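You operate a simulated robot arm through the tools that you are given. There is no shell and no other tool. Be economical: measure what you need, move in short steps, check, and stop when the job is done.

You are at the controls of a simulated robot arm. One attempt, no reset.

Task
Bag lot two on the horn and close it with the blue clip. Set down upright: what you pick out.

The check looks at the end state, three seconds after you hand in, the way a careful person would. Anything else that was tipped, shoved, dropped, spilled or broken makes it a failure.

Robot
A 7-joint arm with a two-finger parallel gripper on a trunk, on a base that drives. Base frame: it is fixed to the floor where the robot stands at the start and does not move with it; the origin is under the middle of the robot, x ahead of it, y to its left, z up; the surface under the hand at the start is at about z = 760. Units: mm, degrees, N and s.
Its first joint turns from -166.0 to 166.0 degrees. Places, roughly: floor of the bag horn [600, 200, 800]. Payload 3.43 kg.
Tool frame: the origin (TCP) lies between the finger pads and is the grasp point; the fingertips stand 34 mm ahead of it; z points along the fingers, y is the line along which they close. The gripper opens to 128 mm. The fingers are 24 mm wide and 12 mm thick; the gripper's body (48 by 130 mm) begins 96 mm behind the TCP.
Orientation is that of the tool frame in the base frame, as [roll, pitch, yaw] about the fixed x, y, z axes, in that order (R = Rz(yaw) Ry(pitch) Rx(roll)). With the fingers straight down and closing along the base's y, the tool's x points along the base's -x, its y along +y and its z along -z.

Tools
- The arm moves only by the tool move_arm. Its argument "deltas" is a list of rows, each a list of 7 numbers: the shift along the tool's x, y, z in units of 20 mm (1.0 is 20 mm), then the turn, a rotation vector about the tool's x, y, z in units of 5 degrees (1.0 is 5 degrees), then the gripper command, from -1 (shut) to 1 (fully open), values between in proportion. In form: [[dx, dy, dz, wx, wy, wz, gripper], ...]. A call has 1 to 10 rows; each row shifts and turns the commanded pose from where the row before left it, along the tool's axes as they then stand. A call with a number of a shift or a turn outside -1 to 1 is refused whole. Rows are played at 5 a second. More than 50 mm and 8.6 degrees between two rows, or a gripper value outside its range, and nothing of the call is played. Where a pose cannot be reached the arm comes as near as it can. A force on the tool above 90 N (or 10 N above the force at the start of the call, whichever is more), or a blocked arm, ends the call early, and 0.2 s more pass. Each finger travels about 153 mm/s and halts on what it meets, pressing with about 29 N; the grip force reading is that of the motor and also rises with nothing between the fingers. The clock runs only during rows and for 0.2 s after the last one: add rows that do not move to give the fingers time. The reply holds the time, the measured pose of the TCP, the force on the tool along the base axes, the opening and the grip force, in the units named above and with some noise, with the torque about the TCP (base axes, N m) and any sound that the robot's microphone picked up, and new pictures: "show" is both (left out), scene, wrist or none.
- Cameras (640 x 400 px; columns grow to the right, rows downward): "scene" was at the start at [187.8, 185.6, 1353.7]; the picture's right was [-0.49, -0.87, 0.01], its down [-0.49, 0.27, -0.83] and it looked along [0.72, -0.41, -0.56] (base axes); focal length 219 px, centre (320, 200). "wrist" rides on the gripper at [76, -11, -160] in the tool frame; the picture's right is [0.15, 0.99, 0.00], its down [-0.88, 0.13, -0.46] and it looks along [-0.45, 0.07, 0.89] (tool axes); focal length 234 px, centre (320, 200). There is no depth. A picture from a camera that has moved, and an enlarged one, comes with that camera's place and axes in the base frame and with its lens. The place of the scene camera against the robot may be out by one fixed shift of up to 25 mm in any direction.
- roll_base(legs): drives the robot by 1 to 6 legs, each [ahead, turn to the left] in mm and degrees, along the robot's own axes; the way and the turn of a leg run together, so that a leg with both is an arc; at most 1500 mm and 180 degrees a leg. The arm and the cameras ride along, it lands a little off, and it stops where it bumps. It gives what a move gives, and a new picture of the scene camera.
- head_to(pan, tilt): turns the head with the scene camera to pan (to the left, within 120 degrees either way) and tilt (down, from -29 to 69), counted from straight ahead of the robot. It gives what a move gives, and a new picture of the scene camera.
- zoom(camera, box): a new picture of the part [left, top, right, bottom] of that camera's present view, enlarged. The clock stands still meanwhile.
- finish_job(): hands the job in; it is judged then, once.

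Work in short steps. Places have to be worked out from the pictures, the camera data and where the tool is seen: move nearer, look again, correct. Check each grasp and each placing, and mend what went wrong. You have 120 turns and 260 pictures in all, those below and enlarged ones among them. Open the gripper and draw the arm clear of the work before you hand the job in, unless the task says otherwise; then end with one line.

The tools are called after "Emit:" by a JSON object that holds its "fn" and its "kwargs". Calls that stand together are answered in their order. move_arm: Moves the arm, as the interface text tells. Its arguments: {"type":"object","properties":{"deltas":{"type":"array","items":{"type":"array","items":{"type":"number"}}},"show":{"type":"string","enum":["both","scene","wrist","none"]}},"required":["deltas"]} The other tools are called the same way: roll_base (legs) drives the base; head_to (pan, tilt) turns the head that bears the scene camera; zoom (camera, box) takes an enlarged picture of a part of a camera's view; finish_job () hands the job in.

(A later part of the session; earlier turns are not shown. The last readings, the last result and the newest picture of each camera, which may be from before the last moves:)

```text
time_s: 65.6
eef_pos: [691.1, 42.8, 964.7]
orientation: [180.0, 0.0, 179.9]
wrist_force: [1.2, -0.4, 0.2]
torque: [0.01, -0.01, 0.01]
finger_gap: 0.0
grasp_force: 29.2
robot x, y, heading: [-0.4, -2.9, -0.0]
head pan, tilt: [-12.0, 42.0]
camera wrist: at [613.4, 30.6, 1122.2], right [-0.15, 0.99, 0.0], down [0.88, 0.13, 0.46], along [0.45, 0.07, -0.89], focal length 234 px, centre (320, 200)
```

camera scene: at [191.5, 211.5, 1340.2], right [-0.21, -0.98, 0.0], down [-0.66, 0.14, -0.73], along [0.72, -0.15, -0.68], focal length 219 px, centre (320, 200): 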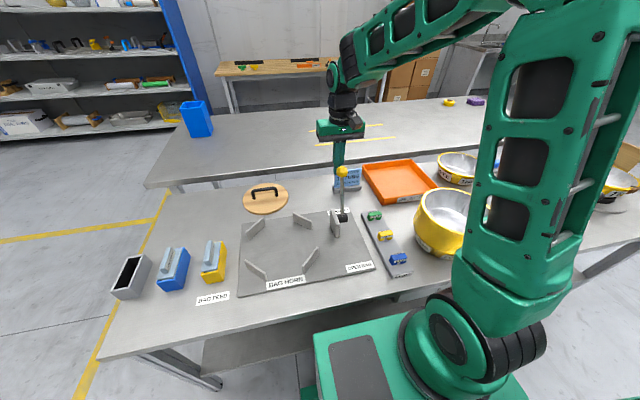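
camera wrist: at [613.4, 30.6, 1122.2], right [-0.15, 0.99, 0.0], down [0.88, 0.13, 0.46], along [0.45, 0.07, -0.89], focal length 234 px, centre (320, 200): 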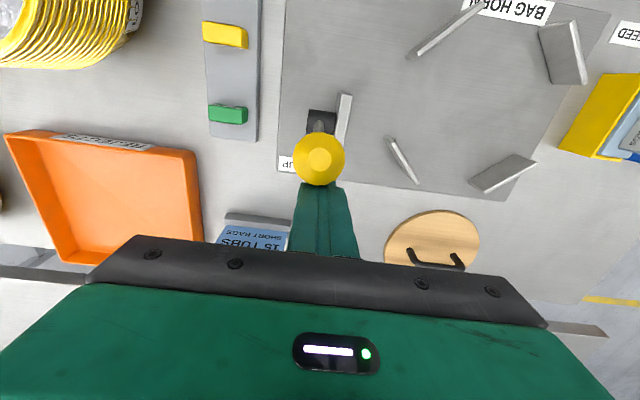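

Emit:
{"fn": "move_arm", "kwargs": {"deltas": [[0.5, 0, 0, 0, 0, 0, -1], [0.5, 0, 0.1, 0, 0, 0, -1], [0.5, 0, 0.1, 0, 0, 0, -1], [0.5, 0, 0.2, 0, 0, 0, -1], [0.5, 0, 0.2, 0, 0, 0, -1], [0.5, 0, 0.2, 0, 0, 0, -1]], "show": "both"}}

```text
time_s: 67.0
eef_pos: [630.3, 41.6, 949.0]
orientation: [180.0, -0.1, -180.0]
wrist_force: [1.0, 0.3, 0.9]
torque: [0.0, 0.0, -0.01]
finger_gap: 0.0
grasp_force: 28.9
robot x, y, heading: [-2.2, -0.4, -0.0]
head pan, tilt: [-12.0, 42.0]
camera scene: at [191.7, 211.5, 1340.2], right [-0.21, -0.98, 0.0], down [-0.66, 0.14, -0.73], along [0.72, -0.15, -0.68], focal length 219 px, centre (320, 200)
camera wrist: at [553.1, 30.2, 1106.4], right [-0.15, 0.99, 0.0], down [0.88, 0.13, 0.46], along [0.45, 0.07, -0.89], focal length 234 px, centre (320, 200)
```

scene: 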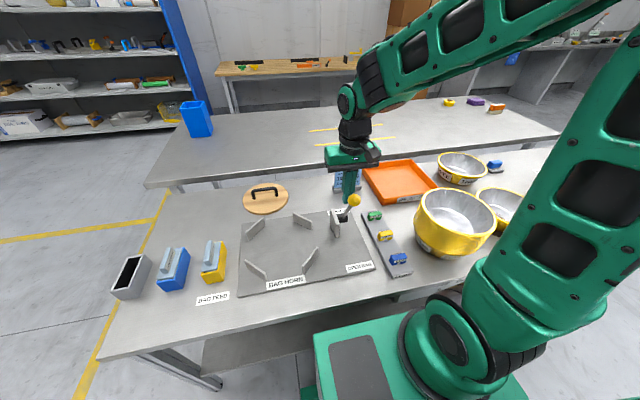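
wrist: 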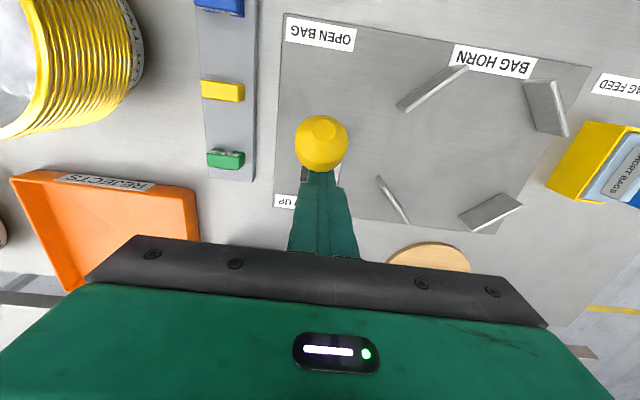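

Emit:
{"fn": "move_arm", "kwargs": {"deltas": [[0.5, 0, 0.25, 0, 0, 0, -1], [0.5, 0, 0.25, 0, 0, 0, -1], [0.5, 0, 0.3, 0, 0, 0, -1], [0.5, 0, 0.3, 0, 0, 0, -1], [0, 0, 0, 0, 0, 0, -1]], "show": "both"}}

```text
time_s: 68.2
eef_pos: [596.1, 41.9, 928.0]
orientation: [179.8, 0.8, 179.9]
wrist_force: [37.3, 0.4, 49.3]
torque: [-0.29, -0.81, 0.05]
finger_gap: 0.0
grasp_force: 29.6
robot x, y, heading: [-2.7, -5.3, 0.0]
head pan, tilt: [-12.0, 42.0]
camera scene: at [191.9, 211.4, 1340.2], right [-0.21, -0.98, 0.0], down [-0.66, 0.14, -0.73], along [0.72, -0.15, -0.68], focal length 219 px, centre (320, 200)
camera wrist: at [516.4, 30.6, 1085.8], right [-0.14, 0.99, 0.0], down [0.87, 0.13, 0.47], along [0.46, 0.07, -0.88], focal length 234 px, centre (320, 200)
```

scene: 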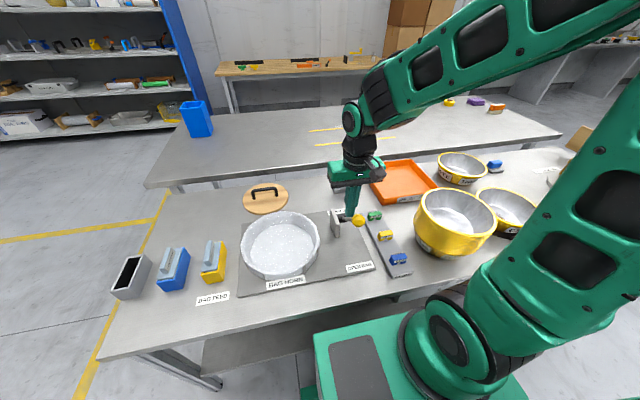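
wrist: 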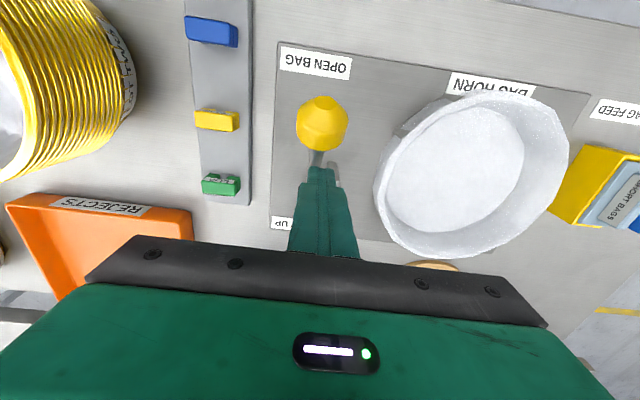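

A bag has opened on the horn, so the feed was right. I'll back off the lever gently and rise, then measure the stack and bag from above.

Emit:
{"fn": "move_arm", "kwargs": {"deltas": [[-0.7, 0, -0.5, 0, 0, 0, -1], [-0.5, 0, -1, 0, 0, 0, -1], [0, 0, -1, 0, 0, 0, -1], [0, 0, -1, 0, 0, 0, -1], [0, 0, -1, 0, 0, 0, -1], [0, 0, -1, 0, 0, 0, -1], [0, 0, -1, 0, 0, 0, 0], [0, -1, -1, 0, 0, 0, 1], [0, -1, -1, 0, 0, 0, 1], [0, -1, -1, 0, 0, 0, 1]], "show": "wrist"}}

Emit:
{"fn": "move_arm", "kwargs": {"deltas": [[0, -1, 0, 0, 0, 0, 1], [0, -1, 0, 0, 0, 0, 1], [0, -1, 0, 0, 0, 0, 1], [0, -1, 0, 0, 0, 0, 1], [0, -1, 0, 0, 0, 0, 1], [0, -1, 0, 0, 0, 0, 1], [0, -1, 0, 0, 0, 0, 1], [0, -1, 0, 0, 0, 0, 1], [0, -1, 0, 0, 0, 0, 1], [0, -1, 0, 0, 0, 0, 1]], "show": "wrist"}}

```text
time_s: 70.4
eef_pos: [613.9, -20.0, 1116.7]
orientation: [-180.0, 0.0, -180.0]
wrist_force: [-0.6, -0.3, 0.6]
torque: [-0.02, -0.01, 0.01]
finger_gap: 128.0
grasp_force: 0.1
robot x, y, heading: [-0.7, -1.0, 0.1]
head pan, tilt: [-12.0, 42.0]
camera wrist: at [536.5, -30.0, 1274.4], right [-0.15, 0.99, 0.0], down [0.88, 0.13, 0.46], along [0.45, 0.07, -0.89], focal length 234 px, centre (320, 200)
```

wrist: 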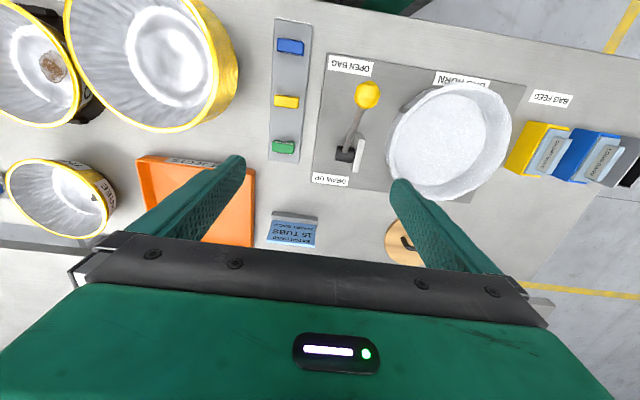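

```text
time_s: 72.6
eef_pos: [615.8, -218.9, 1117.2]
orientation: [-180.0, 0.1, -180.0]
wrist_force: [-0.2, -0.1, 0.8]
torque: [-0.03, 0.01, -0.05]
finger_gap: 128.1
grasp_force: 0.0
robot x, y, heading: [-0.4, -6.6, -0.3]
head pan, tilt: [-12.0, 42.0]
camera wrist: at [537.2, -229.6, 1274.8], right [-0.15, 0.99, 0.0], down [0.88, 0.13, 0.46], along [0.45, 0.07, -0.89], focal length 234 px, centre (320, 200)
```

wrist: 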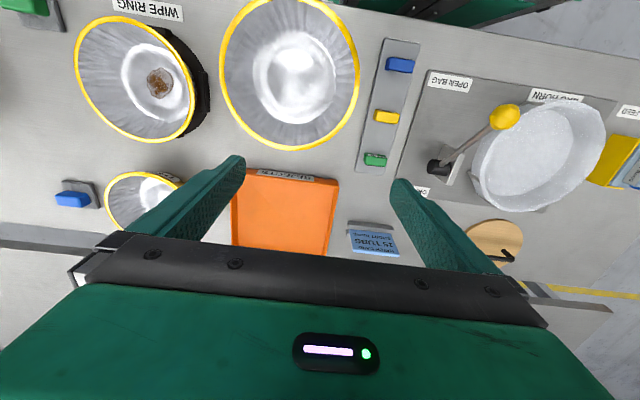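

The stack's rim centre is at about (540, -272, 900), diameter about 198 mm, with rims spanning z 812–900. The gripper can't span it, so I'll pinch the wall on its +y side with the tool tilted 20°. First I go above with partial opening and check.

Emit:
{"fn": "move_arm", "kwargs": {"deltas": [[0.7, 0.8, 0.6, 0, 0, 0, 0.1], [0.7, 0.8, 0.6, 0, 0, 0, 0.1], [0.7, 0.8, 0.6, 0, 0, 0, 0.1], [0.7, 0.8, 0.6, 0, 0, 0, 0.1], [0.5, 0.8, 0.6, 0, 0, 0, 0.1], [0.5, 0.5, 0.5, 1, 0, 0, 0.1], [0, 0, 0.5, 1, 0, 0, 0.1], [0, 0, 0, 1, 0, 0, 0.1], [0, 0, 0, 1, 0, 0, 0.1]], "show": "both"}}

Emit:
{"fn": "zoom", "kwargs": {"camera": "scene", "box": [340, 120, 520, 270]}}

```text
time_s: 74.6
eef_pos: [538.1, -129.9, 1037.2]
orientation: [-159.9, 0.1, -180.0]
wrist_force: [-1.0, -0.6, 0.7]
torque: [-0.01, 0.02, -0.04]
finger_gap: 70.4
grasp_force: 0.1
robot x, y, heading: [-1.4, -6.8, 0.2]
head pan, tilt: [-12.0, 42.0]
camera scene: at [191.5, 211.4, 1340.2], right [-0.21, -0.98, 0.0], down [-0.66, 0.14, -0.73], along [0.72, -0.15, -0.68], focal length 219 px, centre (320, 200)
camera wrist: at [460.7, -85.4, 1188.3], right [-0.15, 0.93, -0.34], down [0.88, 0.28, 0.38], along [0.45, -0.24, -0.86], focal length 234 px, centre (320, 200)
```

scene: 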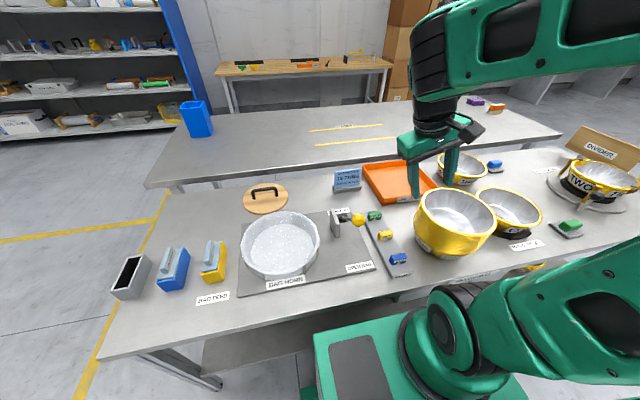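
wrist: 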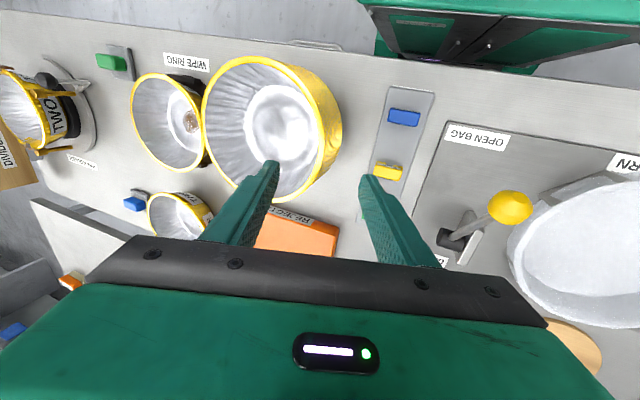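

```text
2.67 times, centred on (430, 195) of scene
camera zoom: at [191.5, 211.4, 1340.2], right [-0.21, -0.98, 0.0], down [-0.66, 0.14, -0.73], along [0.72, -0.15, -0.68], focal length 585 px, centre (27, 213)
```

zoom: 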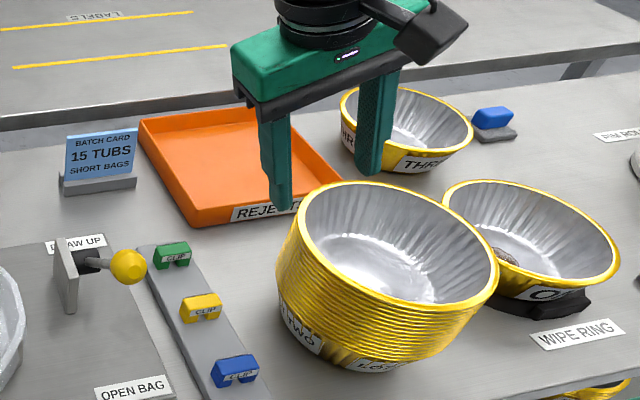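

The geometry is consistent. I'll descend along the tilted tool axis so the fingers straddle the wall.

Emit:
{"fn": "move_arm", "kwargs": {"deltas": [[-0.1, 0.43, 1, 0, 0, 0, 0.1], [0, 0, 1, 0, 0, 0, 0.1], [0, 0, 1, 0, 0, 0, 0.1], [0, 0, 1, 0, 0, 0, 0.1], [0, 0, 1, 0, 0, 0, 0.1], [0, 0, 0.5, 0, 0, 0, 0.1]], "show": "both"}}

Emit:
{"fn": "zoom", "kwargs": {"camera": "scene", "box": [370, 130, 500, 260]}}

```text
time_s: 76.0
eef_pos: [540.6, -158.7, 929.9]
orientation: [-160.0, 0.2, 180.0]
wrist_force: [0.7, 0.5, 0.3]
torque: [-0.01, -0.01, -0.01]
finger_gap: 70.2
grasp_force: 0.0
robot x, y, heading: [-0.3, -3.9, 0.1]
head pan, tilt: [-12.0, 42.0]
camera scene: at [191.5, 211.5, 1340.2], right [-0.21, -0.98, 0.0], down [-0.66, 0.14, -0.73], along [0.72, -0.15, -0.68], focal length 219 px, centre (320, 200)
camera wrist: at [463.2, -115.0, 1081.4], right [-0.15, 0.93, -0.34], down [0.88, 0.28, 0.38], along [0.45, -0.24, -0.86], focal length 234 px, centre (320, 200)
```

scene: 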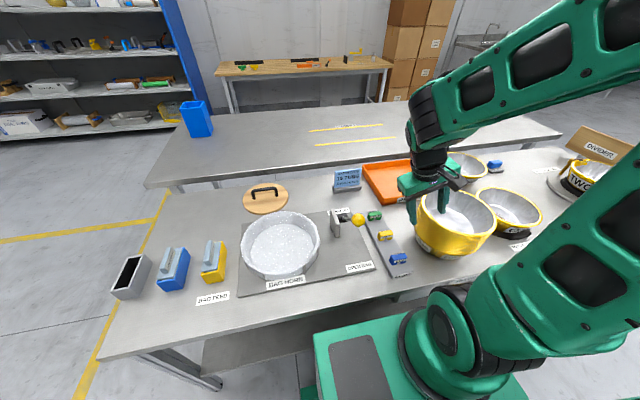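
wrist: 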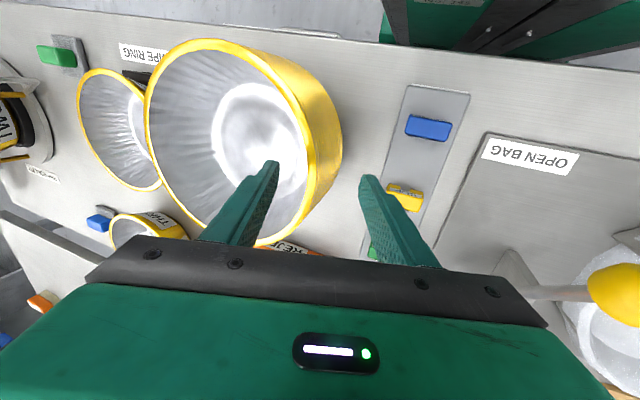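

```text
3.08 times, centred on (435, 195) of scene
camera zoom: at [191.5, 211.5, 1340.2], right [-0.21, -0.98, 0.0], down [-0.66, 0.14, -0.73], along [0.72, -0.15, -0.68], focal length 675 px, centre (-34, 215)
```

zoom: 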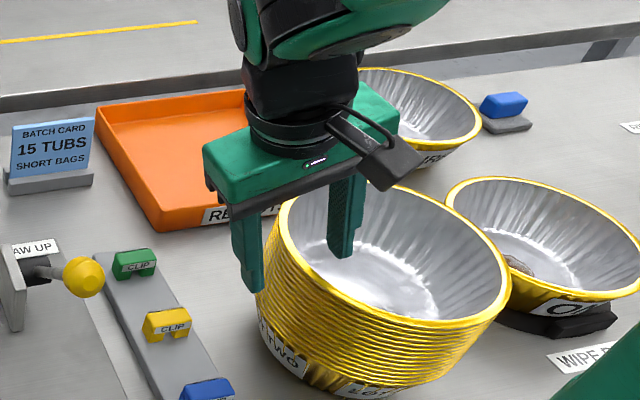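

The fingers straddle the wall. I'll lower about 28 mm more and close.

Emit:
{"fn": "move_arm", "kwargs": {"deltas": [[0, 0, 0.7, 0, 0, 0, 0.1], [0, 0, 0.7, 0, 0, 0, -0.2], [0, 0, 0, 0, 0, 0, -0.5], [0, 0, 0, 0, 0, 0, -1], [0, 0, 0, 0, 0, 0, -1], [0, 0, 0, 0, 0, 0, -1]], "show": "both"}}

Emit:
{"fn": "zoom", "kwargs": {"camera": "scene", "box": [370, 130, 500, 260]}}

```text
time_s: 77.4
eef_pos: [540.7, -169.5, 902.3]
orientation: [-160.0, 0.1, -180.0]
wrist_force: [0.0, 0.8, -1.2]
torque: [0.24, 0.0, -0.02]
finger_gap: 10.0
grasp_force: 29.1
robot x, y, heading: [-1.2, -7.3, -0.1]
head pan, tilt: [-12.0, 42.0]
camera scene: at [191.7, 211.4, 1340.2], right [-0.21, -0.98, 0.0], down [-0.66, 0.14, -0.73], along [0.72, -0.15, -0.68], focal length 219 px, centre (320, 200)
camera wrist: at [463.3, -124.2, 1055.3], right [-0.15, 0.93, -0.34], down [0.88, 0.28, 0.38], along [0.45, -0.24, -0.86], focal length 234 px, centre (320, 200)
```

scene: 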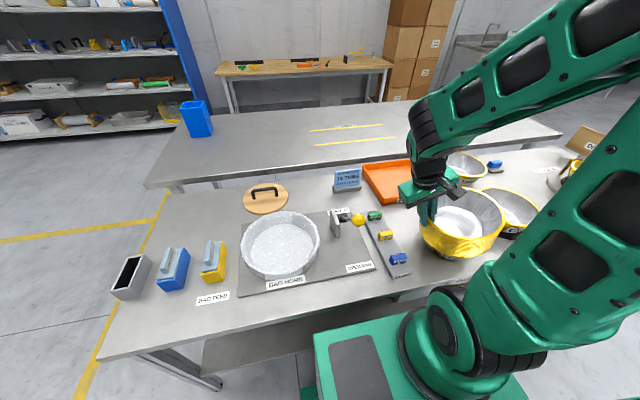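
wrist: 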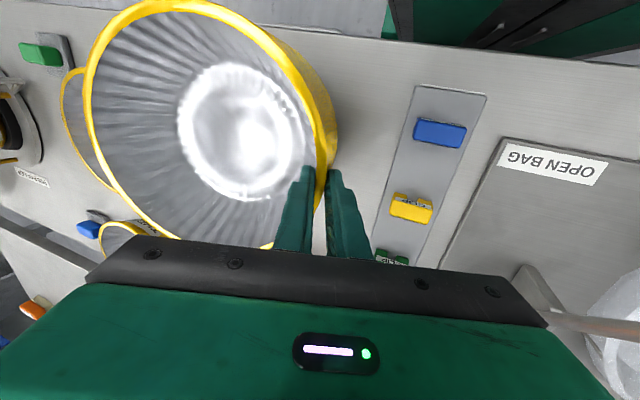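

```text
3.08 times, centred on (435, 195) of scene
camera zoom: at [191.7, 211.4, 1340.2], right [-0.21, -0.98, 0.0], down [-0.66, 0.14, -0.73], along [0.72, -0.15, -0.68], focal length 675 px, centre (-34, 215)
```

zoom: 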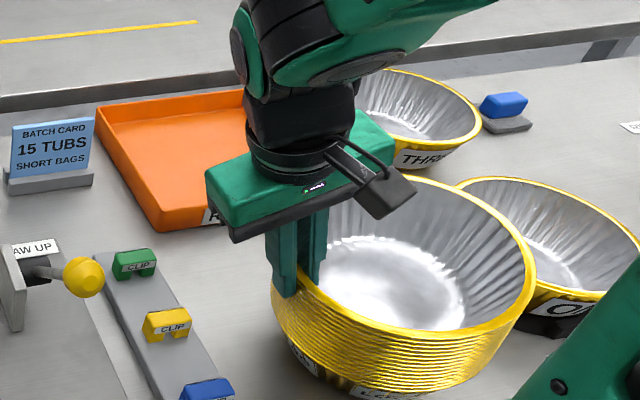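

The grip closed at 10 mm, but the stack may have shifted toward tub ONE. I'll inspect before going further.

Emit:
{"fn": "zoom", "kwargs": {"camera": "wrist", "box": [30, 0, 370, 260]}}

Emit:
{"fn": "zoom", "kwargs": {"camera": "scene", "box": [410, 170, 560, 270]}}

```text
1.54 times, centred on (200, 130) of wrist
camera zoom: at [463.3, -124.2, 1055.3], right [-0.15, 0.93, -0.34], down [0.88, 0.28, 0.38], along [0.45, -0.24, -0.86], focal length 360 px, centre (505, 308)
```

zoom: 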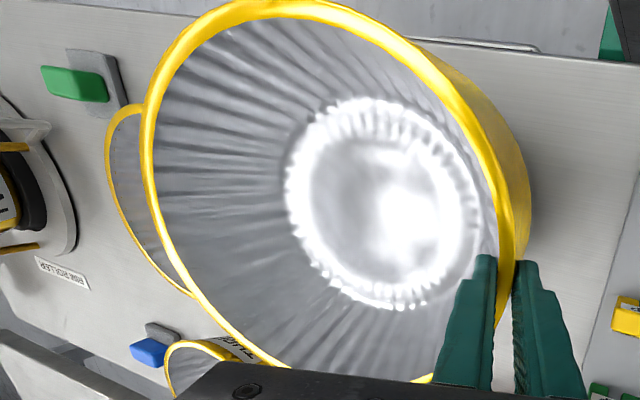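

```text
4.00 times, centred on (485, 220) of scene
camera zoom: at [191.7, 211.4, 1340.2], right [-0.21, -0.98, 0.0], down [-0.66, 0.14, -0.73], along [0.72, -0.15, -0.68], focal length 878 px, centre (-340, 120)
```

zoom: 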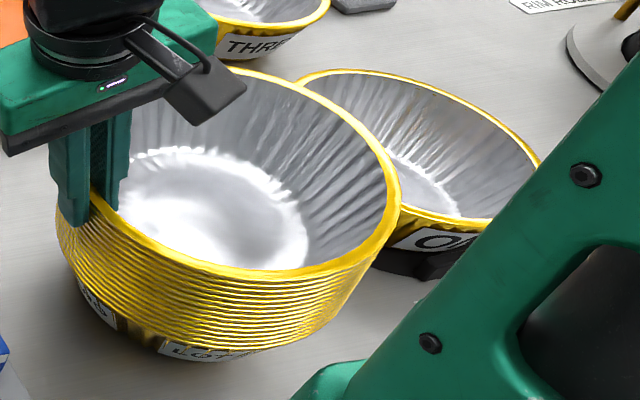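

The stack has aligned itself to my tilted fingers (the -y side rose about 20°), so its wall is effectively vertical. The grip is on parallel faces, so I'll lift a little straight up and watch whether the whole stack comes.

Emit:
{"fn": "move_arm", "kwargs": {"deltas": [[0, -0.17, -0.47, 0, 0, 0, -1], [0, -0.17, -0.47, 0, 0, 0, -1], [0, -0.17, -0.47, 0, 0, 0, -1]], "show": "both"}}

Emit:
{"fn": "zoom", "kwargs": {"camera": "scene", "box": [370, 130, 530, 270]}}

```text
time_s: 78.2
eef_pos: [540.5, -168.6, 935.3]
orientation: [-160.0, 0.0, 180.0]
wrist_force: [-0.6, 0.5, -3.4]
torque: [0.21, 0.01, 0.0]
finger_gap: 9.9
grasp_force: 28.8
robot x, y, heading: [0.1, -3.4, 0.0]
head pan, tilt: [-12.0, 42.0]
camera scene: at [191.7, 211.4, 1340.2], right [-0.21, -0.98, 0.0], down [-0.66, 0.14, -0.73], along [0.72, -0.15, -0.68], focal length 219 px, centre (320, 200)
camera wrist: at [463.4, -124.4, 1085.7], right [-0.15, 0.93, -0.34], down [0.88, 0.28, 0.38], along [0.45, -0.24, -0.86], focal length 234 px, centre (320, 200)
```

scene: 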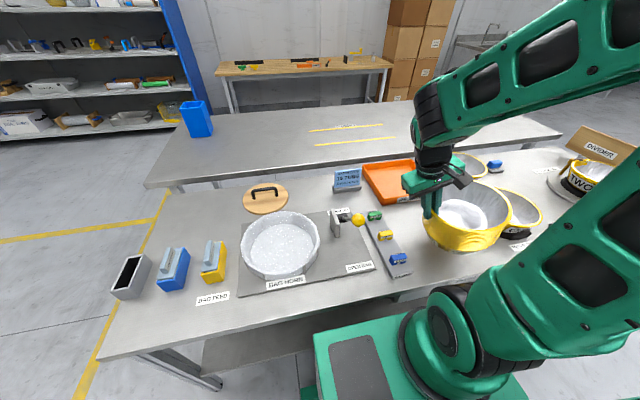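
wrist: 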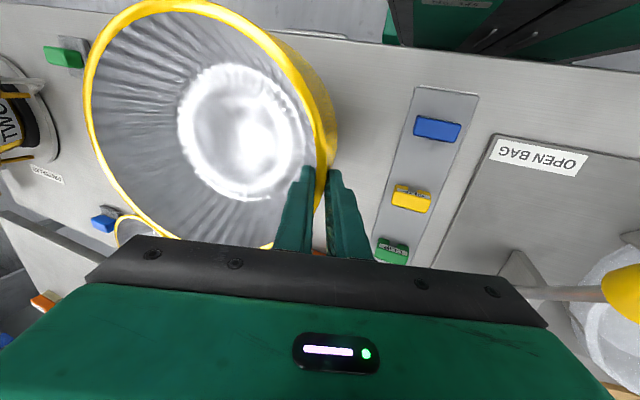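

```text
2.86 times, centred on (450, 200) of scene
camera zoom: at [191.7, 211.4, 1340.2], right [-0.21, -0.98, 0.0], down [-0.66, 0.14, -0.73], along [0.72, -0.15, -0.68], focal length 627 px, centre (-51, 200)
```

zoom: 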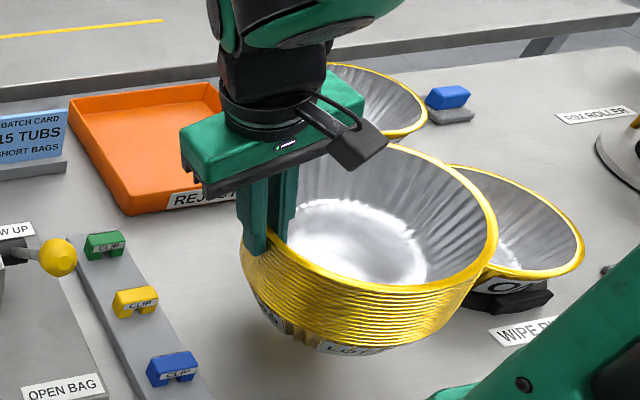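

The whole stack came up as one piece (about 0.35 kg). I'll lift it high before levelling it.

Emit:
{"fn": "move_arm", "kwargs": {"deltas": [[0, -0.342, -0.94, 0, 0, 0, -1], [0, -0.342, -0.94, 0, 0, 0, -1], [0, -0.342, -0.94, 0, 0, 0, -1], [0, -0.342, -0.94, 0, 0, 0, -1], [0, -0.342, -0.94, 0, 0, 0, -1], [0, -0.342, -0.94, 0, 0, 0, -1], [0, -0.342, -0.94, 0, 0, 0, -1], [0, -0.342, -0.94, 0, 0, 0, -1], [0, -0.342, -0.94, 0, 0, 0, -1]], "show": "scene"}}

Emit:
{"fn": "move_arm", "kwargs": {"deltas": [[0, 0, 0, -0.5, 0, 0, -1], [0, 0, 0, -0.5, 0, 0, -1], [0, 0, 0, -0.5, 0, 0, -1], [0, 0, 0, -0.5, 0, 0, -1], [0, 0, 0, -0.5, 0, 0, -1], [0, 0, 0, -0.5, 0, 0, -1], [0, 0, 0, -0.5, 0, 0, -1], [0, 0, 0, -0.5, 0, 0, -1]], "show": "both"}}

```text
time_s: 80.2
eef_pos: [541.2, -169.0, 1113.2]
orientation: [-160.0, 0.1, -179.9]
wrist_force: [-0.1, 0.3, -2.4]
torque: [0.27, -0.01, 0.04]
finger_gap: 9.8
grasp_force: 29.1
robot x, y, heading: [-2.6, -0.1, 0.0]
head pan, tilt: [-12.0, 42.0]
camera scene: at [191.6, 211.4, 1340.2], right [-0.21, -0.98, 0.0], down [-0.66, 0.14, -0.73], along [0.72, -0.15, -0.68], focal length 219 px, centre (320, 200)
```

scene: 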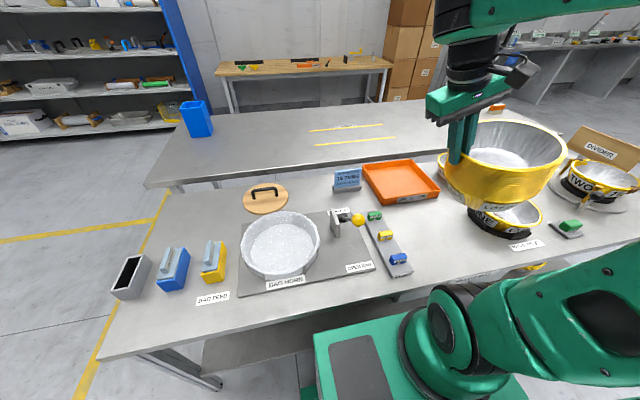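

```text
time_s: 82.0
eef_pos: [541.5, -168.1, 1114.3]
orientation: [180.0, 0.1, 180.0]
wrist_force: [0.6, -0.1, -2.2]
torque: [0.19, -0.01, -0.01]
finger_gap: 10.0
grasp_force: 28.8
robot x, y, heading: [0.7, -3.0, -0.1]
head pan, tilt: [-12.0, 42.0]
camera scene: at [191.6, 211.5, 1340.2], right [-0.21, -0.98, 0.0], down [-0.66, 0.14, -0.73], along [0.72, -0.15, -0.68], focal length 219 px, centre (320, 200)
camera wrist: at [463.0, -178.9, 1271.6], right [-0.15, 0.99, 0.0], down [0.88, 0.13, 0.46], along [0.45, 0.07, -0.89], focal length 234 px, centre (320, 200)
```

scene: 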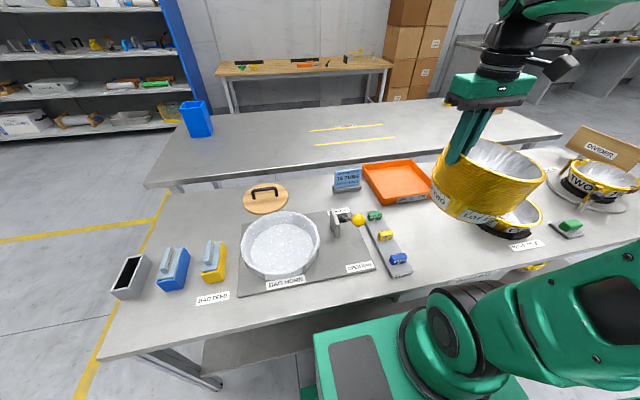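
wrist: 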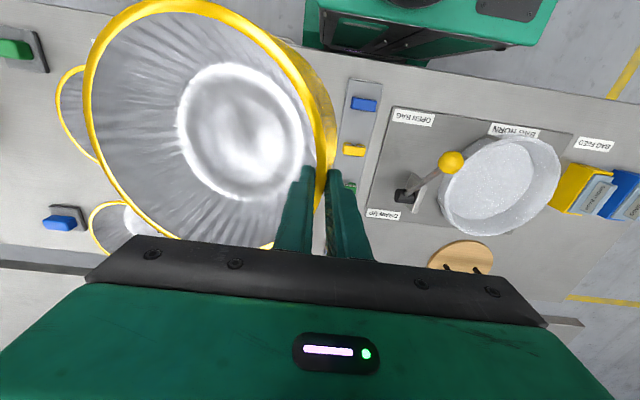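

Emit:
{"fn": "zoom", "kwargs": {"camera": "scene", "box": [400, 60, 580, 260]}}

Emit:
{"fn": "head_to", "kwargs": {"pan": -35, "tilt": 25}}

```text
2.00 times, centred on (490, 160) of scene
camera zoom: at [191.6, 211.5, 1340.2], right [-0.21, -0.98, 0.0], down [-0.66, 0.14, -0.73], along [0.72, -0.15, -0.68], focal length 439 px, centre (-20, 280)
```

zoom: 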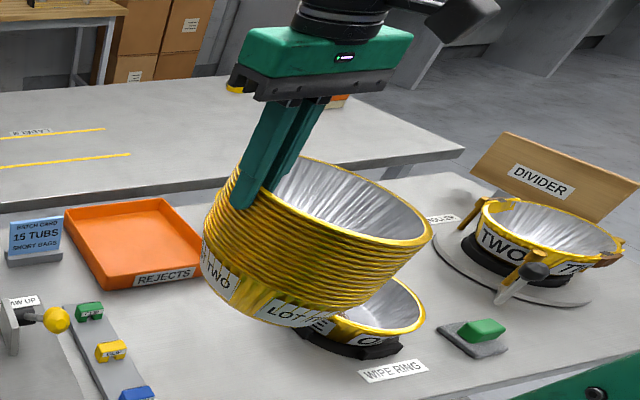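

```text
time_s: 82.8
eef_pos: [540.6, -168.6, 1113.8]
orientation: [-179.9, 0.2, -180.0]
wrist_force: [0.5, -1.0, -1.5]
torque: [0.16, -0.03, 0.02]
finger_gap: 10.0
grasp_force: 29.1
robot x, y, heading: [-1.4, 0.2, 0.3]
head pan, tilt: [-35.0, 25.0]
camera scene: at [185.7, 176.0, 1366.5], right [-0.57, -0.82, 0.01], down [-0.36, 0.24, -0.9], along [0.74, -0.52, -0.43], focal length 219 px, centre (320, 200)
```

scene: 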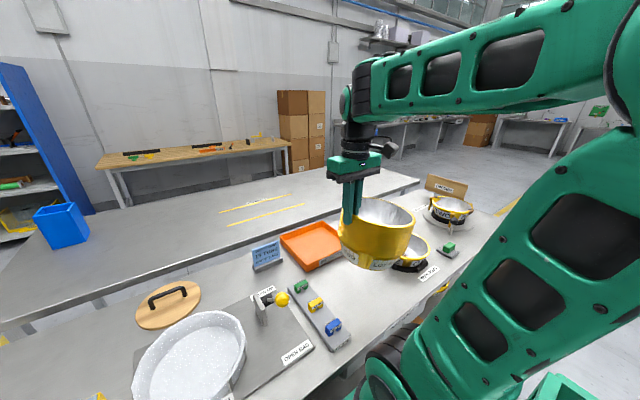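

Emit:
{"fn": "zoom", "kwargs": {"camera": "scene", "box": [310, 130, 460, 290]}}

```text
2.50 times, centred on (385, 210) of scene
camera zoom: at [185.7, 176.0, 1366.5], right [-0.57, -0.82, 0.01], down [-0.36, 0.24, -0.9], along [0.74, -0.52, -0.43], focal length 548 px, centre (158, 175)
```

zoom: 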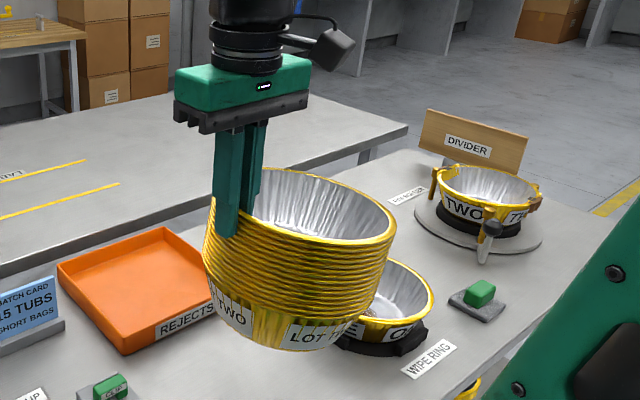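

The stack hangs essentially level with the tool vertical. I'll raise a little and carry it toward the horn.

Emit:
{"fn": "move_arm", "kwargs": {"deltas": [[0, 0.5, -1, 0, 0, 0, -1], [-0.3, 0.8, -0.3, 0, 0, 0, -1], [-0.3, 0.8, 0, 0, 0, 0, -1], [-0.3, 0.8, 0, 0, 0, 0, -1], [-0.3, 0.8, 0, 0, 0, 0, -1], [-0.3, 0.8, 0, 0, 0, 0, -1], [-0.3, 0.8, 0, 0, 0, 0, -1], [-0.3, 0.8, 0, 0, 0, 0, -1], [-0.3, 0.8, 0, 0, 0, 0, -1], [-0.3, 0.8, 0, 0, 0, 0, -1]], "show": "none"}}

Emit:
{"fn": "move_arm", "kwargs": {"deltas": [[-0.3, 0.9, 0, 0, 0, 0, -1], [-0.3, 0.9, 0, 0, 0, 0, -1], [-0.3, 0.9, 0, 0, 0, 0, -1], [0, 0.9, 0, 0, 0, 0, -1], [0, 0.9, 0, 0, 0, 0, -1], [0, 0.9, 0, 0, 0, 0, -1], [0, 0.9, 0, 0, 0, 0, -1], [0, 0.9, 0, 0, 0, 0, -1], [0, 0.9, 0, 0, 0, 0, -1], [0, 0.9, 0, 0, 0, 0, -1]], "show": "wrist"}}

Emit:
{"fn": "head_to", "kwargs": {"pan": 5, "tilt": 40}}

```text
time_s: 85.0
eef_pos: [594.9, -14.7, 1139.5]
orientation: [180.0, 0.2, 180.0]
wrist_force: [-0.4, -0.6, -1.8]
torque: [0.22, -0.06, -0.01]
finger_gap: 9.8
grasp_force: 28.7
robot x, y, heading: [-0.1, -3.8, -0.1]
head pan, tilt: [-35.0, 25.0]
```

```text
time_s: 87.2
eef_pos: [613.8, 165.1, 1139.2]
orientation: [-179.9, 0.2, -180.0]
wrist_force: [-0.1, -1.2, -1.5]
torque: [0.17, 0.03, 0.01]
finger_gap: 9.8
grasp_force: 28.6
robot x, y, heading: [1.5, -2.5, 0.2]
head pan, tilt: [-35.0, 25.0]
camera wrist: at [535.6, 155.5, 1296.9], right [-0.15, 0.99, 0.0], down [0.88, 0.13, 0.46], along [0.45, 0.07, -0.89], focal length 234 px, centre (320, 200)
```

wrist: 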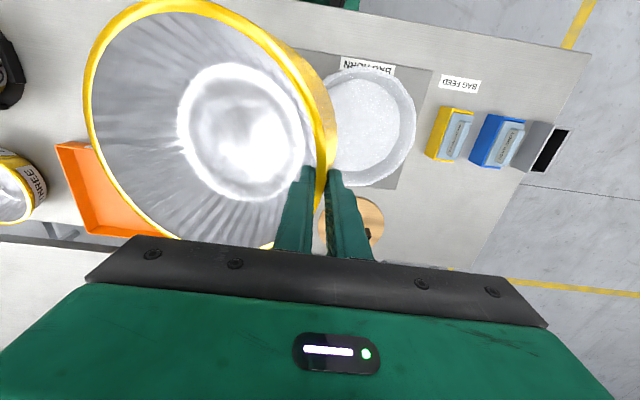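

```text
time_s: 88.3
eef_pos: [612.3, 165.6, 1139.0]
orientation: [-180.0, 0.2, -179.9]
wrist_force: [0.3, -0.5, -1.6]
torque: [0.21, -0.06, -0.01]
finger_gap: 9.8
grasp_force: 29.0
robot x, y, heading: [-2.5, -4.2, -0.4]
head pan, tilt: [5.0, 40.0]
camera scene: at [194.6, 236.2, 1343.1], right [0.09, -1.0, 0.0], down [-0.65, -0.06, -0.76], along [0.75, 0.07, -0.65], focal length 219 px, centre (320, 200)
```

scene: 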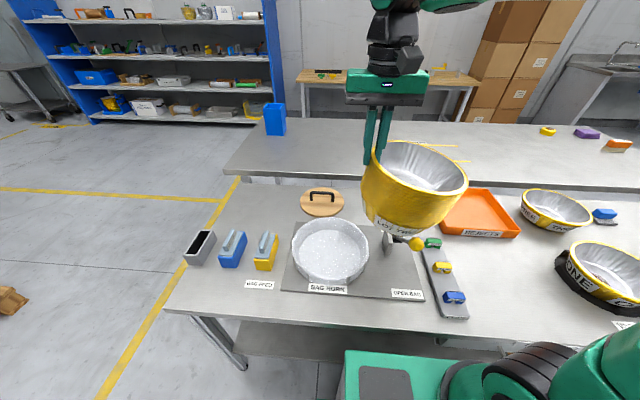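

The bag centre is at about (607, 248). I'll move so the stack centre (94 mm to the -y side of the TCP) is over it.

Emit:
{"fn": "move_arm", "kwargs": {"deltas": [[0.28, 0.9, 0, 0, 0, 0, -1], [0, 0.9, 0, 0, 0, 0, -1], [0, 0.9, 0, 0, 0, 0, -1], [0, 0.9, 0, 0, 0, 0, -1], [0, 0.9, 0, 0, 0, 0, -1], [0, 0.9, 0, 0, 0, 0, -1], [0, 0.9, 0, 0, 0, 0, -1], [0, 0.9, 0, 0, 0, 0, -1], [0, 0.9, 0, 0, 0, 0, -1], [0, 0.72, 0, 0, 0, 0, -1]], "show": "both"}}

Emit:
{"fn": "zoom", "kwargs": {"camera": "scene", "box": [220, 120, 420, 320]}}

```text
time_s: 90.5
eef_pos: [607.7, 342.4, 1138.0]
orientation: [-179.9, 0.0, 179.9]
wrist_force: [0.8, 0.3, -1.9]
torque: [0.24, -0.01, 0.03]
finger_gap: 10.1
grasp_force: 28.9
robot x, y, heading: [-2.4, -2.1, -0.4]
head pan, tilt: [5.0, 40.0]
camera scene: at [194.6, 236.2, 1343.1], right [0.09, -1.0, 0.0], down [-0.65, -0.06, -0.76], along [0.75, 0.07, -0.65], focal length 219 px, centre (320, 200)
camera wrist: at [529.6, 331.4, 1297.2], right [-0.15, 0.99, 0.0], down [0.88, 0.13, 0.46], along [0.45, 0.07, -0.89], focal length 234 px, centre (320, 200)
```

scene: 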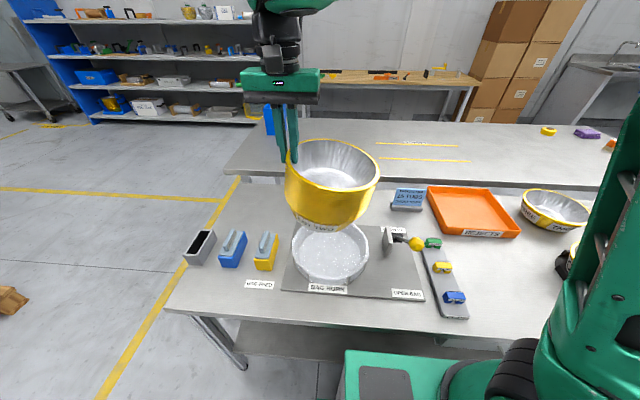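
wrist: 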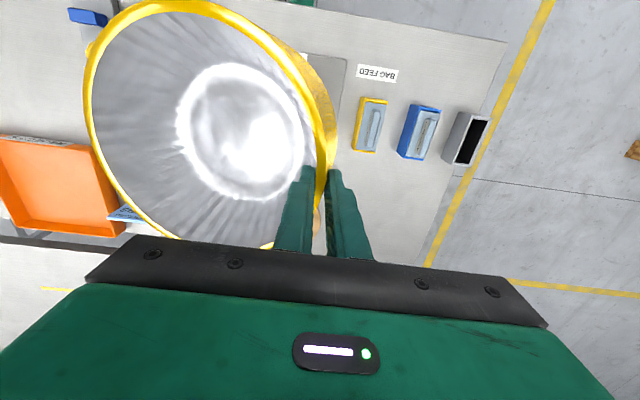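

```text
2.00 times, centred on (320, 220) of scene
camera zoom: at [194.6, 236.2, 1343.1], right [0.09, -1.0, 0.0], down [-0.65, -0.06, -0.76], along [0.75, 0.07, -0.65], focal length 439 px, centre (320, 160)
```

zoom: 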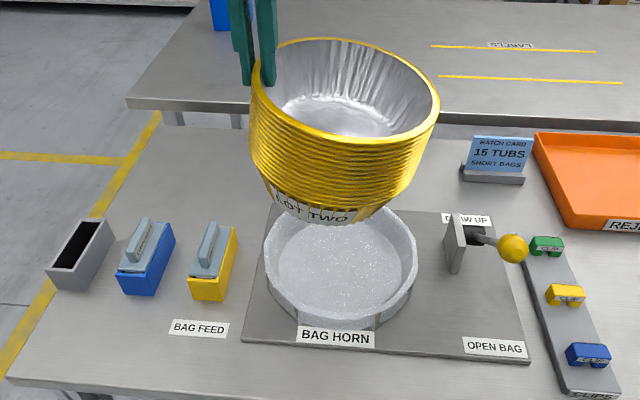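

The stack leans about 12° (-y side low). I'll tilt the tool by +12° to level it and check again.

Emit:
{"fn": "move_arm", "kwargs": {"deltas": [[0, 0, 0, 0.6, 0, 0, -1], [0, 0, 0, 0.6, 0, 0, -1], [0, 0, 0, 0.6, 0, 0, -1], [0, 0, 0, 0.6, 0, 0, -1], [0, 0, 0, 0, 0, 0, -1]], "show": "wrist"}}

Emit:
{"fn": "zoom", "kwargs": {"camera": "scene", "box": [220, 120, 420, 320]}}

```text
time_s: 91.7
eef_pos: [607.7, 341.6, 1139.8]
orientation: [-168.0, 0.0, 180.0]
wrist_force: [-0.4, 1.0, -1.5]
torque: [0.26, -0.02, 0.02]
finger_gap: 9.7
grasp_force: 29.0
robot x, y, heading: [4.4, -3.2, -0.0]
head pan, tilt: [5.0, 40.0]
camera wrist: at [530.3, 364.4, 1295.7], right [-0.15, 0.97, -0.21], down [0.88, 0.22, 0.42], along [0.45, -0.12, -0.88], focal length 234 px, centre (320, 200)
```

wrist: 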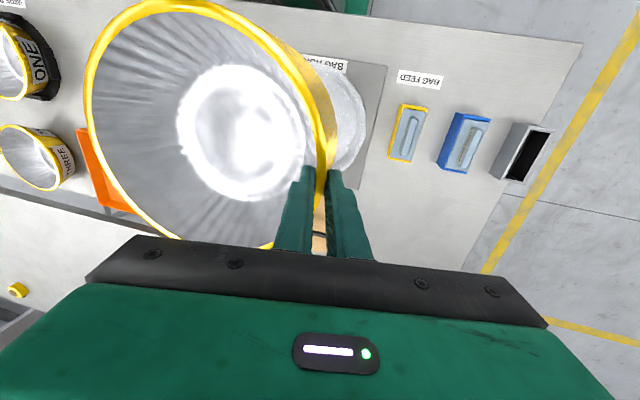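

```text
2.00 times, centred on (320, 220) of scene
camera zoom: at [194.7, 236.3, 1343.1], right [0.09, -1.0, 0.0], down [-0.65, -0.06, -0.76], along [0.75, 0.07, -0.65], focal length 439 px, centre (320, 160)
```

zoom: 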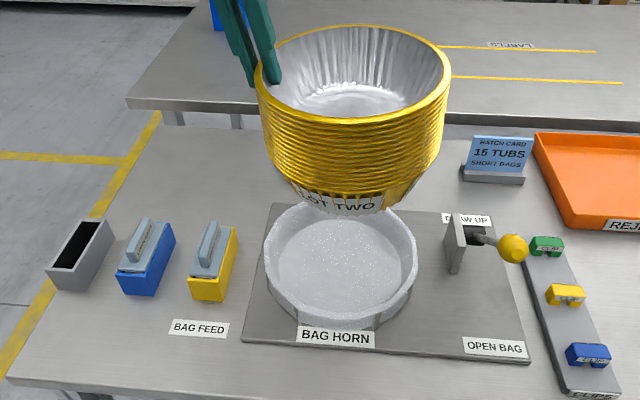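

It's level now. I'll nudge y by -3 mm and lower in two stages, checking before entering the bag.

Emit:
{"fn": "move_arm", "kwargs": {"deltas": [[0, 0.08, 1, 0, 0, 0, -1], [0, 0.208, 0.978, 0, 0, 0, -1], [0, 0.208, 0.978, 0, 0, 0, -1], [0, 0.208, 0.978, 0, 0, 0, -1], [0, 0.208, 0.978, 0, 0, 0, -1], [0, 0.208, 0.978, 0, 0, 0, -1], [0, 0.208, 0.978, 0, 0, 0, -1]], "show": "wrist"}}

Emit:
{"fn": "zoom", "kwargs": {"camera": "scene", "box": [220, 120, 420, 320]}}

```text
time_s: 93.3
eef_pos: [607.4, 340.2, 1000.3]
orientation: [-168.0, 0.0, -179.9]
wrist_force: [-0.3, 1.5, -2.6]
torque: [0.24, -0.01, -0.03]
finger_gap: 9.7
grasp_force: 28.7
robot x, y, heading: [0.2, 0.9, -0.0]
head pan, tilt: [5.0, 40.0]
camera wrist: at [529.2, 362.6, 1156.5], right [-0.15, 0.97, -0.21], down [0.88, 0.22, 0.42], along [0.45, -0.12, -0.88], focal length 234 px, centre (320, 200)
```

wrist: 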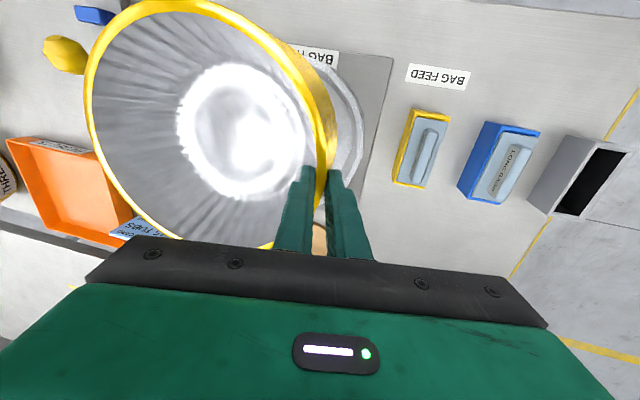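

```text
2.00 times, centred on (320, 220) of scene
camera zoom: at [194.5, 236.3, 1343.1], right [0.09, -1.0, 0.0], down [-0.65, -0.06, -0.76], along [0.75, 0.07, -0.65], focal length 439 px, centre (320, 160)
```

zoom: 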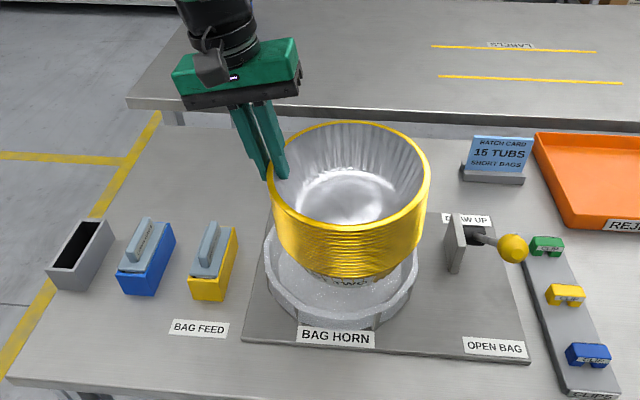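

The stack is well aligned over the bag. I'll lower further in finer steps until contact.

Emit:
{"fn": "move_arm", "kwargs": {"deltas": [[0, 0.15, 0.73, 0, 0, 0, -1], [0, 0.15, 0.73, 0, 0, 0, -1], [0, 0.15, 0.73, 0, 0, 0, -1], [0, 0.104, 0.49, 0, 0, 0, -1], [0, 0, 0, 0, 0, 0, -1]], "show": "wrist"}}

Emit:
{"fn": "zoom", "kwargs": {"camera": "scene", "box": [240, 160, 400, 320]}}

```text
time_s: 94.5
eef_pos: [606.7, 338.2, 945.8]
orientation: [-168.0, 0.1, -179.9]
wrist_force: [-0.1, -0.4, -2.7]
torque: [0.24, -0.04, 0.01]
finger_gap: 9.9
grasp_force: 28.3
robot x, y, heading: [-1.0, -1.0, -0.2]
head pan, tilt: [5.0, 40.0]
camera wrist: at [529.5, 361.8, 1101.1], right [-0.15, 0.97, -0.21], down [0.88, 0.22, 0.42], along [0.45, -0.12, -0.88], focal length 234 px, centre (320, 200)
```

wrist: 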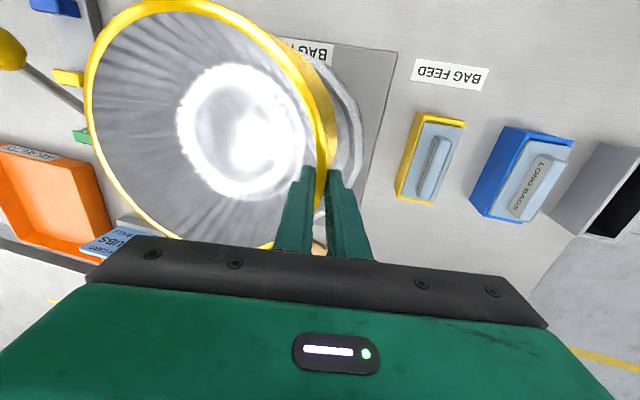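

```text
2.50 times, centred on (320, 240) of scene
camera zoom: at [194.6, 236.3, 1343.1], right [0.09, -1.0, 0.0], down [-0.65, -0.06, -0.76], along [0.75, 0.07, -0.65], focal length 548 px, centre (320, 100)
```

zoom: 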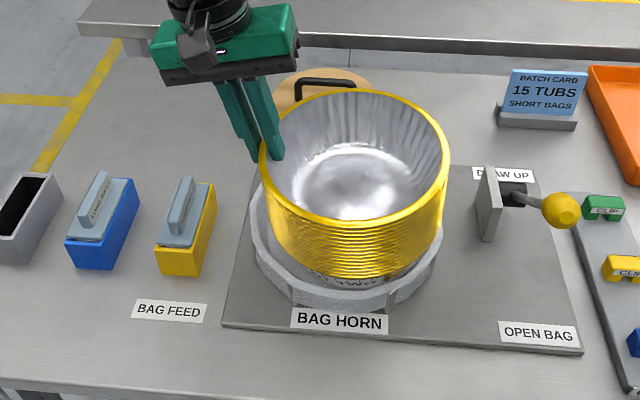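

Emit:
{"fn": "move_arm", "kwargs": {"deltas": [[0, 0.23, 0.46, 0, 0, 0, -1], [0, 0.06, 0.29, 0, 0, 0, -1], [0, 0.06, 0.29, 0, 0, 0, -1], [0, 0, 0, 0, 0, 0, -1]], "show": "none"}}

Emit:
{"fn": "zoom", "kwargs": {"camera": "scene", "box": [240, 160, 400, 320]}}

```text
time_s: 95.5
eef_pos: [606.9, 342.1, 923.0]
orientation: [-168.0, 0.1, -180.0]
wrist_force: [-0.3, 0.8, -2.3]
torque: [0.19, -0.02, 0.01]
finger_gap: 9.8
grasp_force: 28.9
robot x, y, heading: [-0.8, -4.3, -0.2]
head pan, tilt: [5.0, 40.0]
```

```text
2.50 times, centred on (320, 240) of scene
camera zoom: at [194.6, 236.3, 1343.1], right [0.09, -1.0, 0.0], down [-0.65, -0.06, -0.76], along [0.75, 0.07, -0.65], focal length 548 px, centre (320, 100)
```

zoom: 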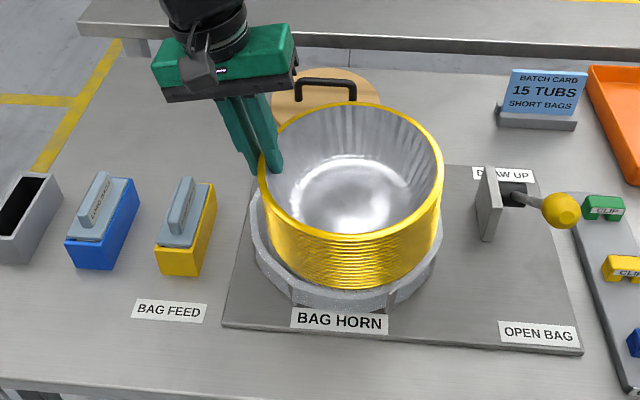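

Aligned. I'll continue down in ~3 mm steps until the contact force rises.

Emit:
{"fn": "move_arm", "kwargs": {"deltas": [[0, 0.031, 0.147, 0, 0, 0, -1], [0, 0.031, 0.147, 0, 0, 0, -1], [0, 0.031, 0.147, 0, 0, 0, -1], [0, 0.031, 0.147, 0, 0, 0, -1]], "show": "none"}}

```text
time_s: 96.5
eef_pos: [606.9, 342.9, 911.3]
orientation: [-168.1, 0.2, -180.0]
wrist_force: [4.0, 8.2, 22.8]
torque: [0.17, 0.14, -0.03]
finger_gap: 10.6
grasp_force: 28.7
robot x, y, heading: [0.0, -2.4, 0.1]
head pan, tilt: [5.0, 40.0]
```

Emit:
{"fn": "zoom", "kwargs": {"camera": "scene", "box": [260, 180, 390, 310]}}

Emit:
{"fn": "zoom", "kwargs": {"camera": "wrist", "box": [60, 0, 460, 260]}}

```text
3.08 times, centred on (325, 245) of scene
camera zoom: at [194.1, 236.3, 1343.2], right [0.09, -1.0, 0.0], down [-0.65, -0.06, -0.76], along [0.75, 0.07, -0.65], focal length 675 px, centre (305, 62)
```

zoom: 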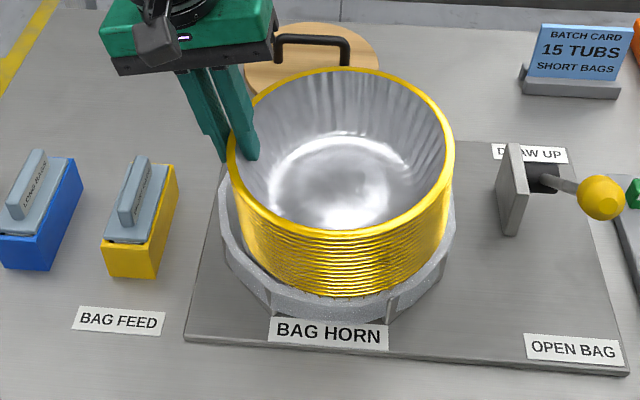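

```text
1.54 times, centred on (260, 130) of wrist
camera zoom: at [529.0, 364.6, 1068.4], right [-0.15, 0.97, -0.21], down [0.88, 0.22, 0.42], along [0.45, -0.12, -0.88], focal length 360 px, centre (412, 308)
```

zoom: 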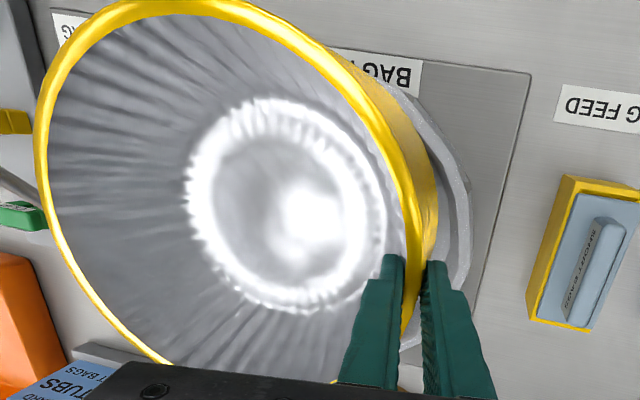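

The stack sits in the bag but looks close to the -y wall. I'll lift 8 mm, shift +5 mm in y, and set down again to confirm the contact height.

Emit:
{"fn": "move_arm", "kwargs": {"deltas": [[0, -0.08, -0.39, 0, 0, 0, -1], [0, 0.244, -0.05, 0, 0, 0, -1], [0, 0.04, 0.2, 0, 0, 0, -1], [0, 0.02, 0.1, 0, 0, 0, -1], [0, 0.02, 0.1, 0, 0, 0, -1]], "show": "none"}}

Emit:
{"fn": "zoom", "kwargs": {"camera": "scene", "box": [260, 180, 390, 310]}}

```text
time_s: 97.7
eef_pos: [607.5, 347.6, 912.0]
orientation: [-168.0, 0.2, 180.0]
wrist_force: [-1.7, 3.1, 17.4]
torque: [-0.07, 0.59, -0.08]
finger_gap: 10.9
grasp_force: 28.8
robot x, y, heading: [-0.2, -0.2, 0.3]
head pan, tilt: [5.0, 40.0]
```

```text
3.08 times, centred on (325, 245) of scene
camera zoom: at [194.1, 236.2, 1343.2], right [0.09, -1.0, 0.0], down [-0.65, -0.06, -0.76], along [0.75, 0.07, -0.65], focal length 675 px, centre (305, 62)
```

zoom: 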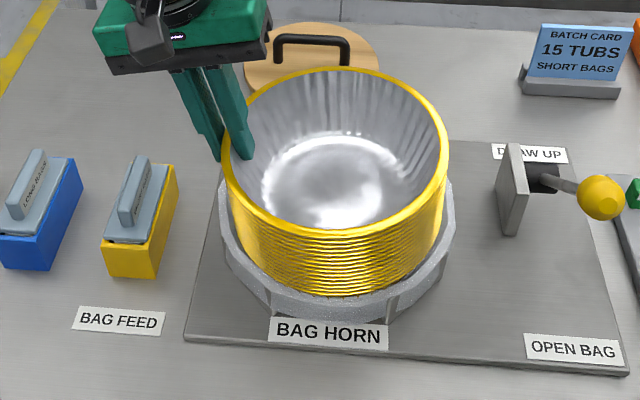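

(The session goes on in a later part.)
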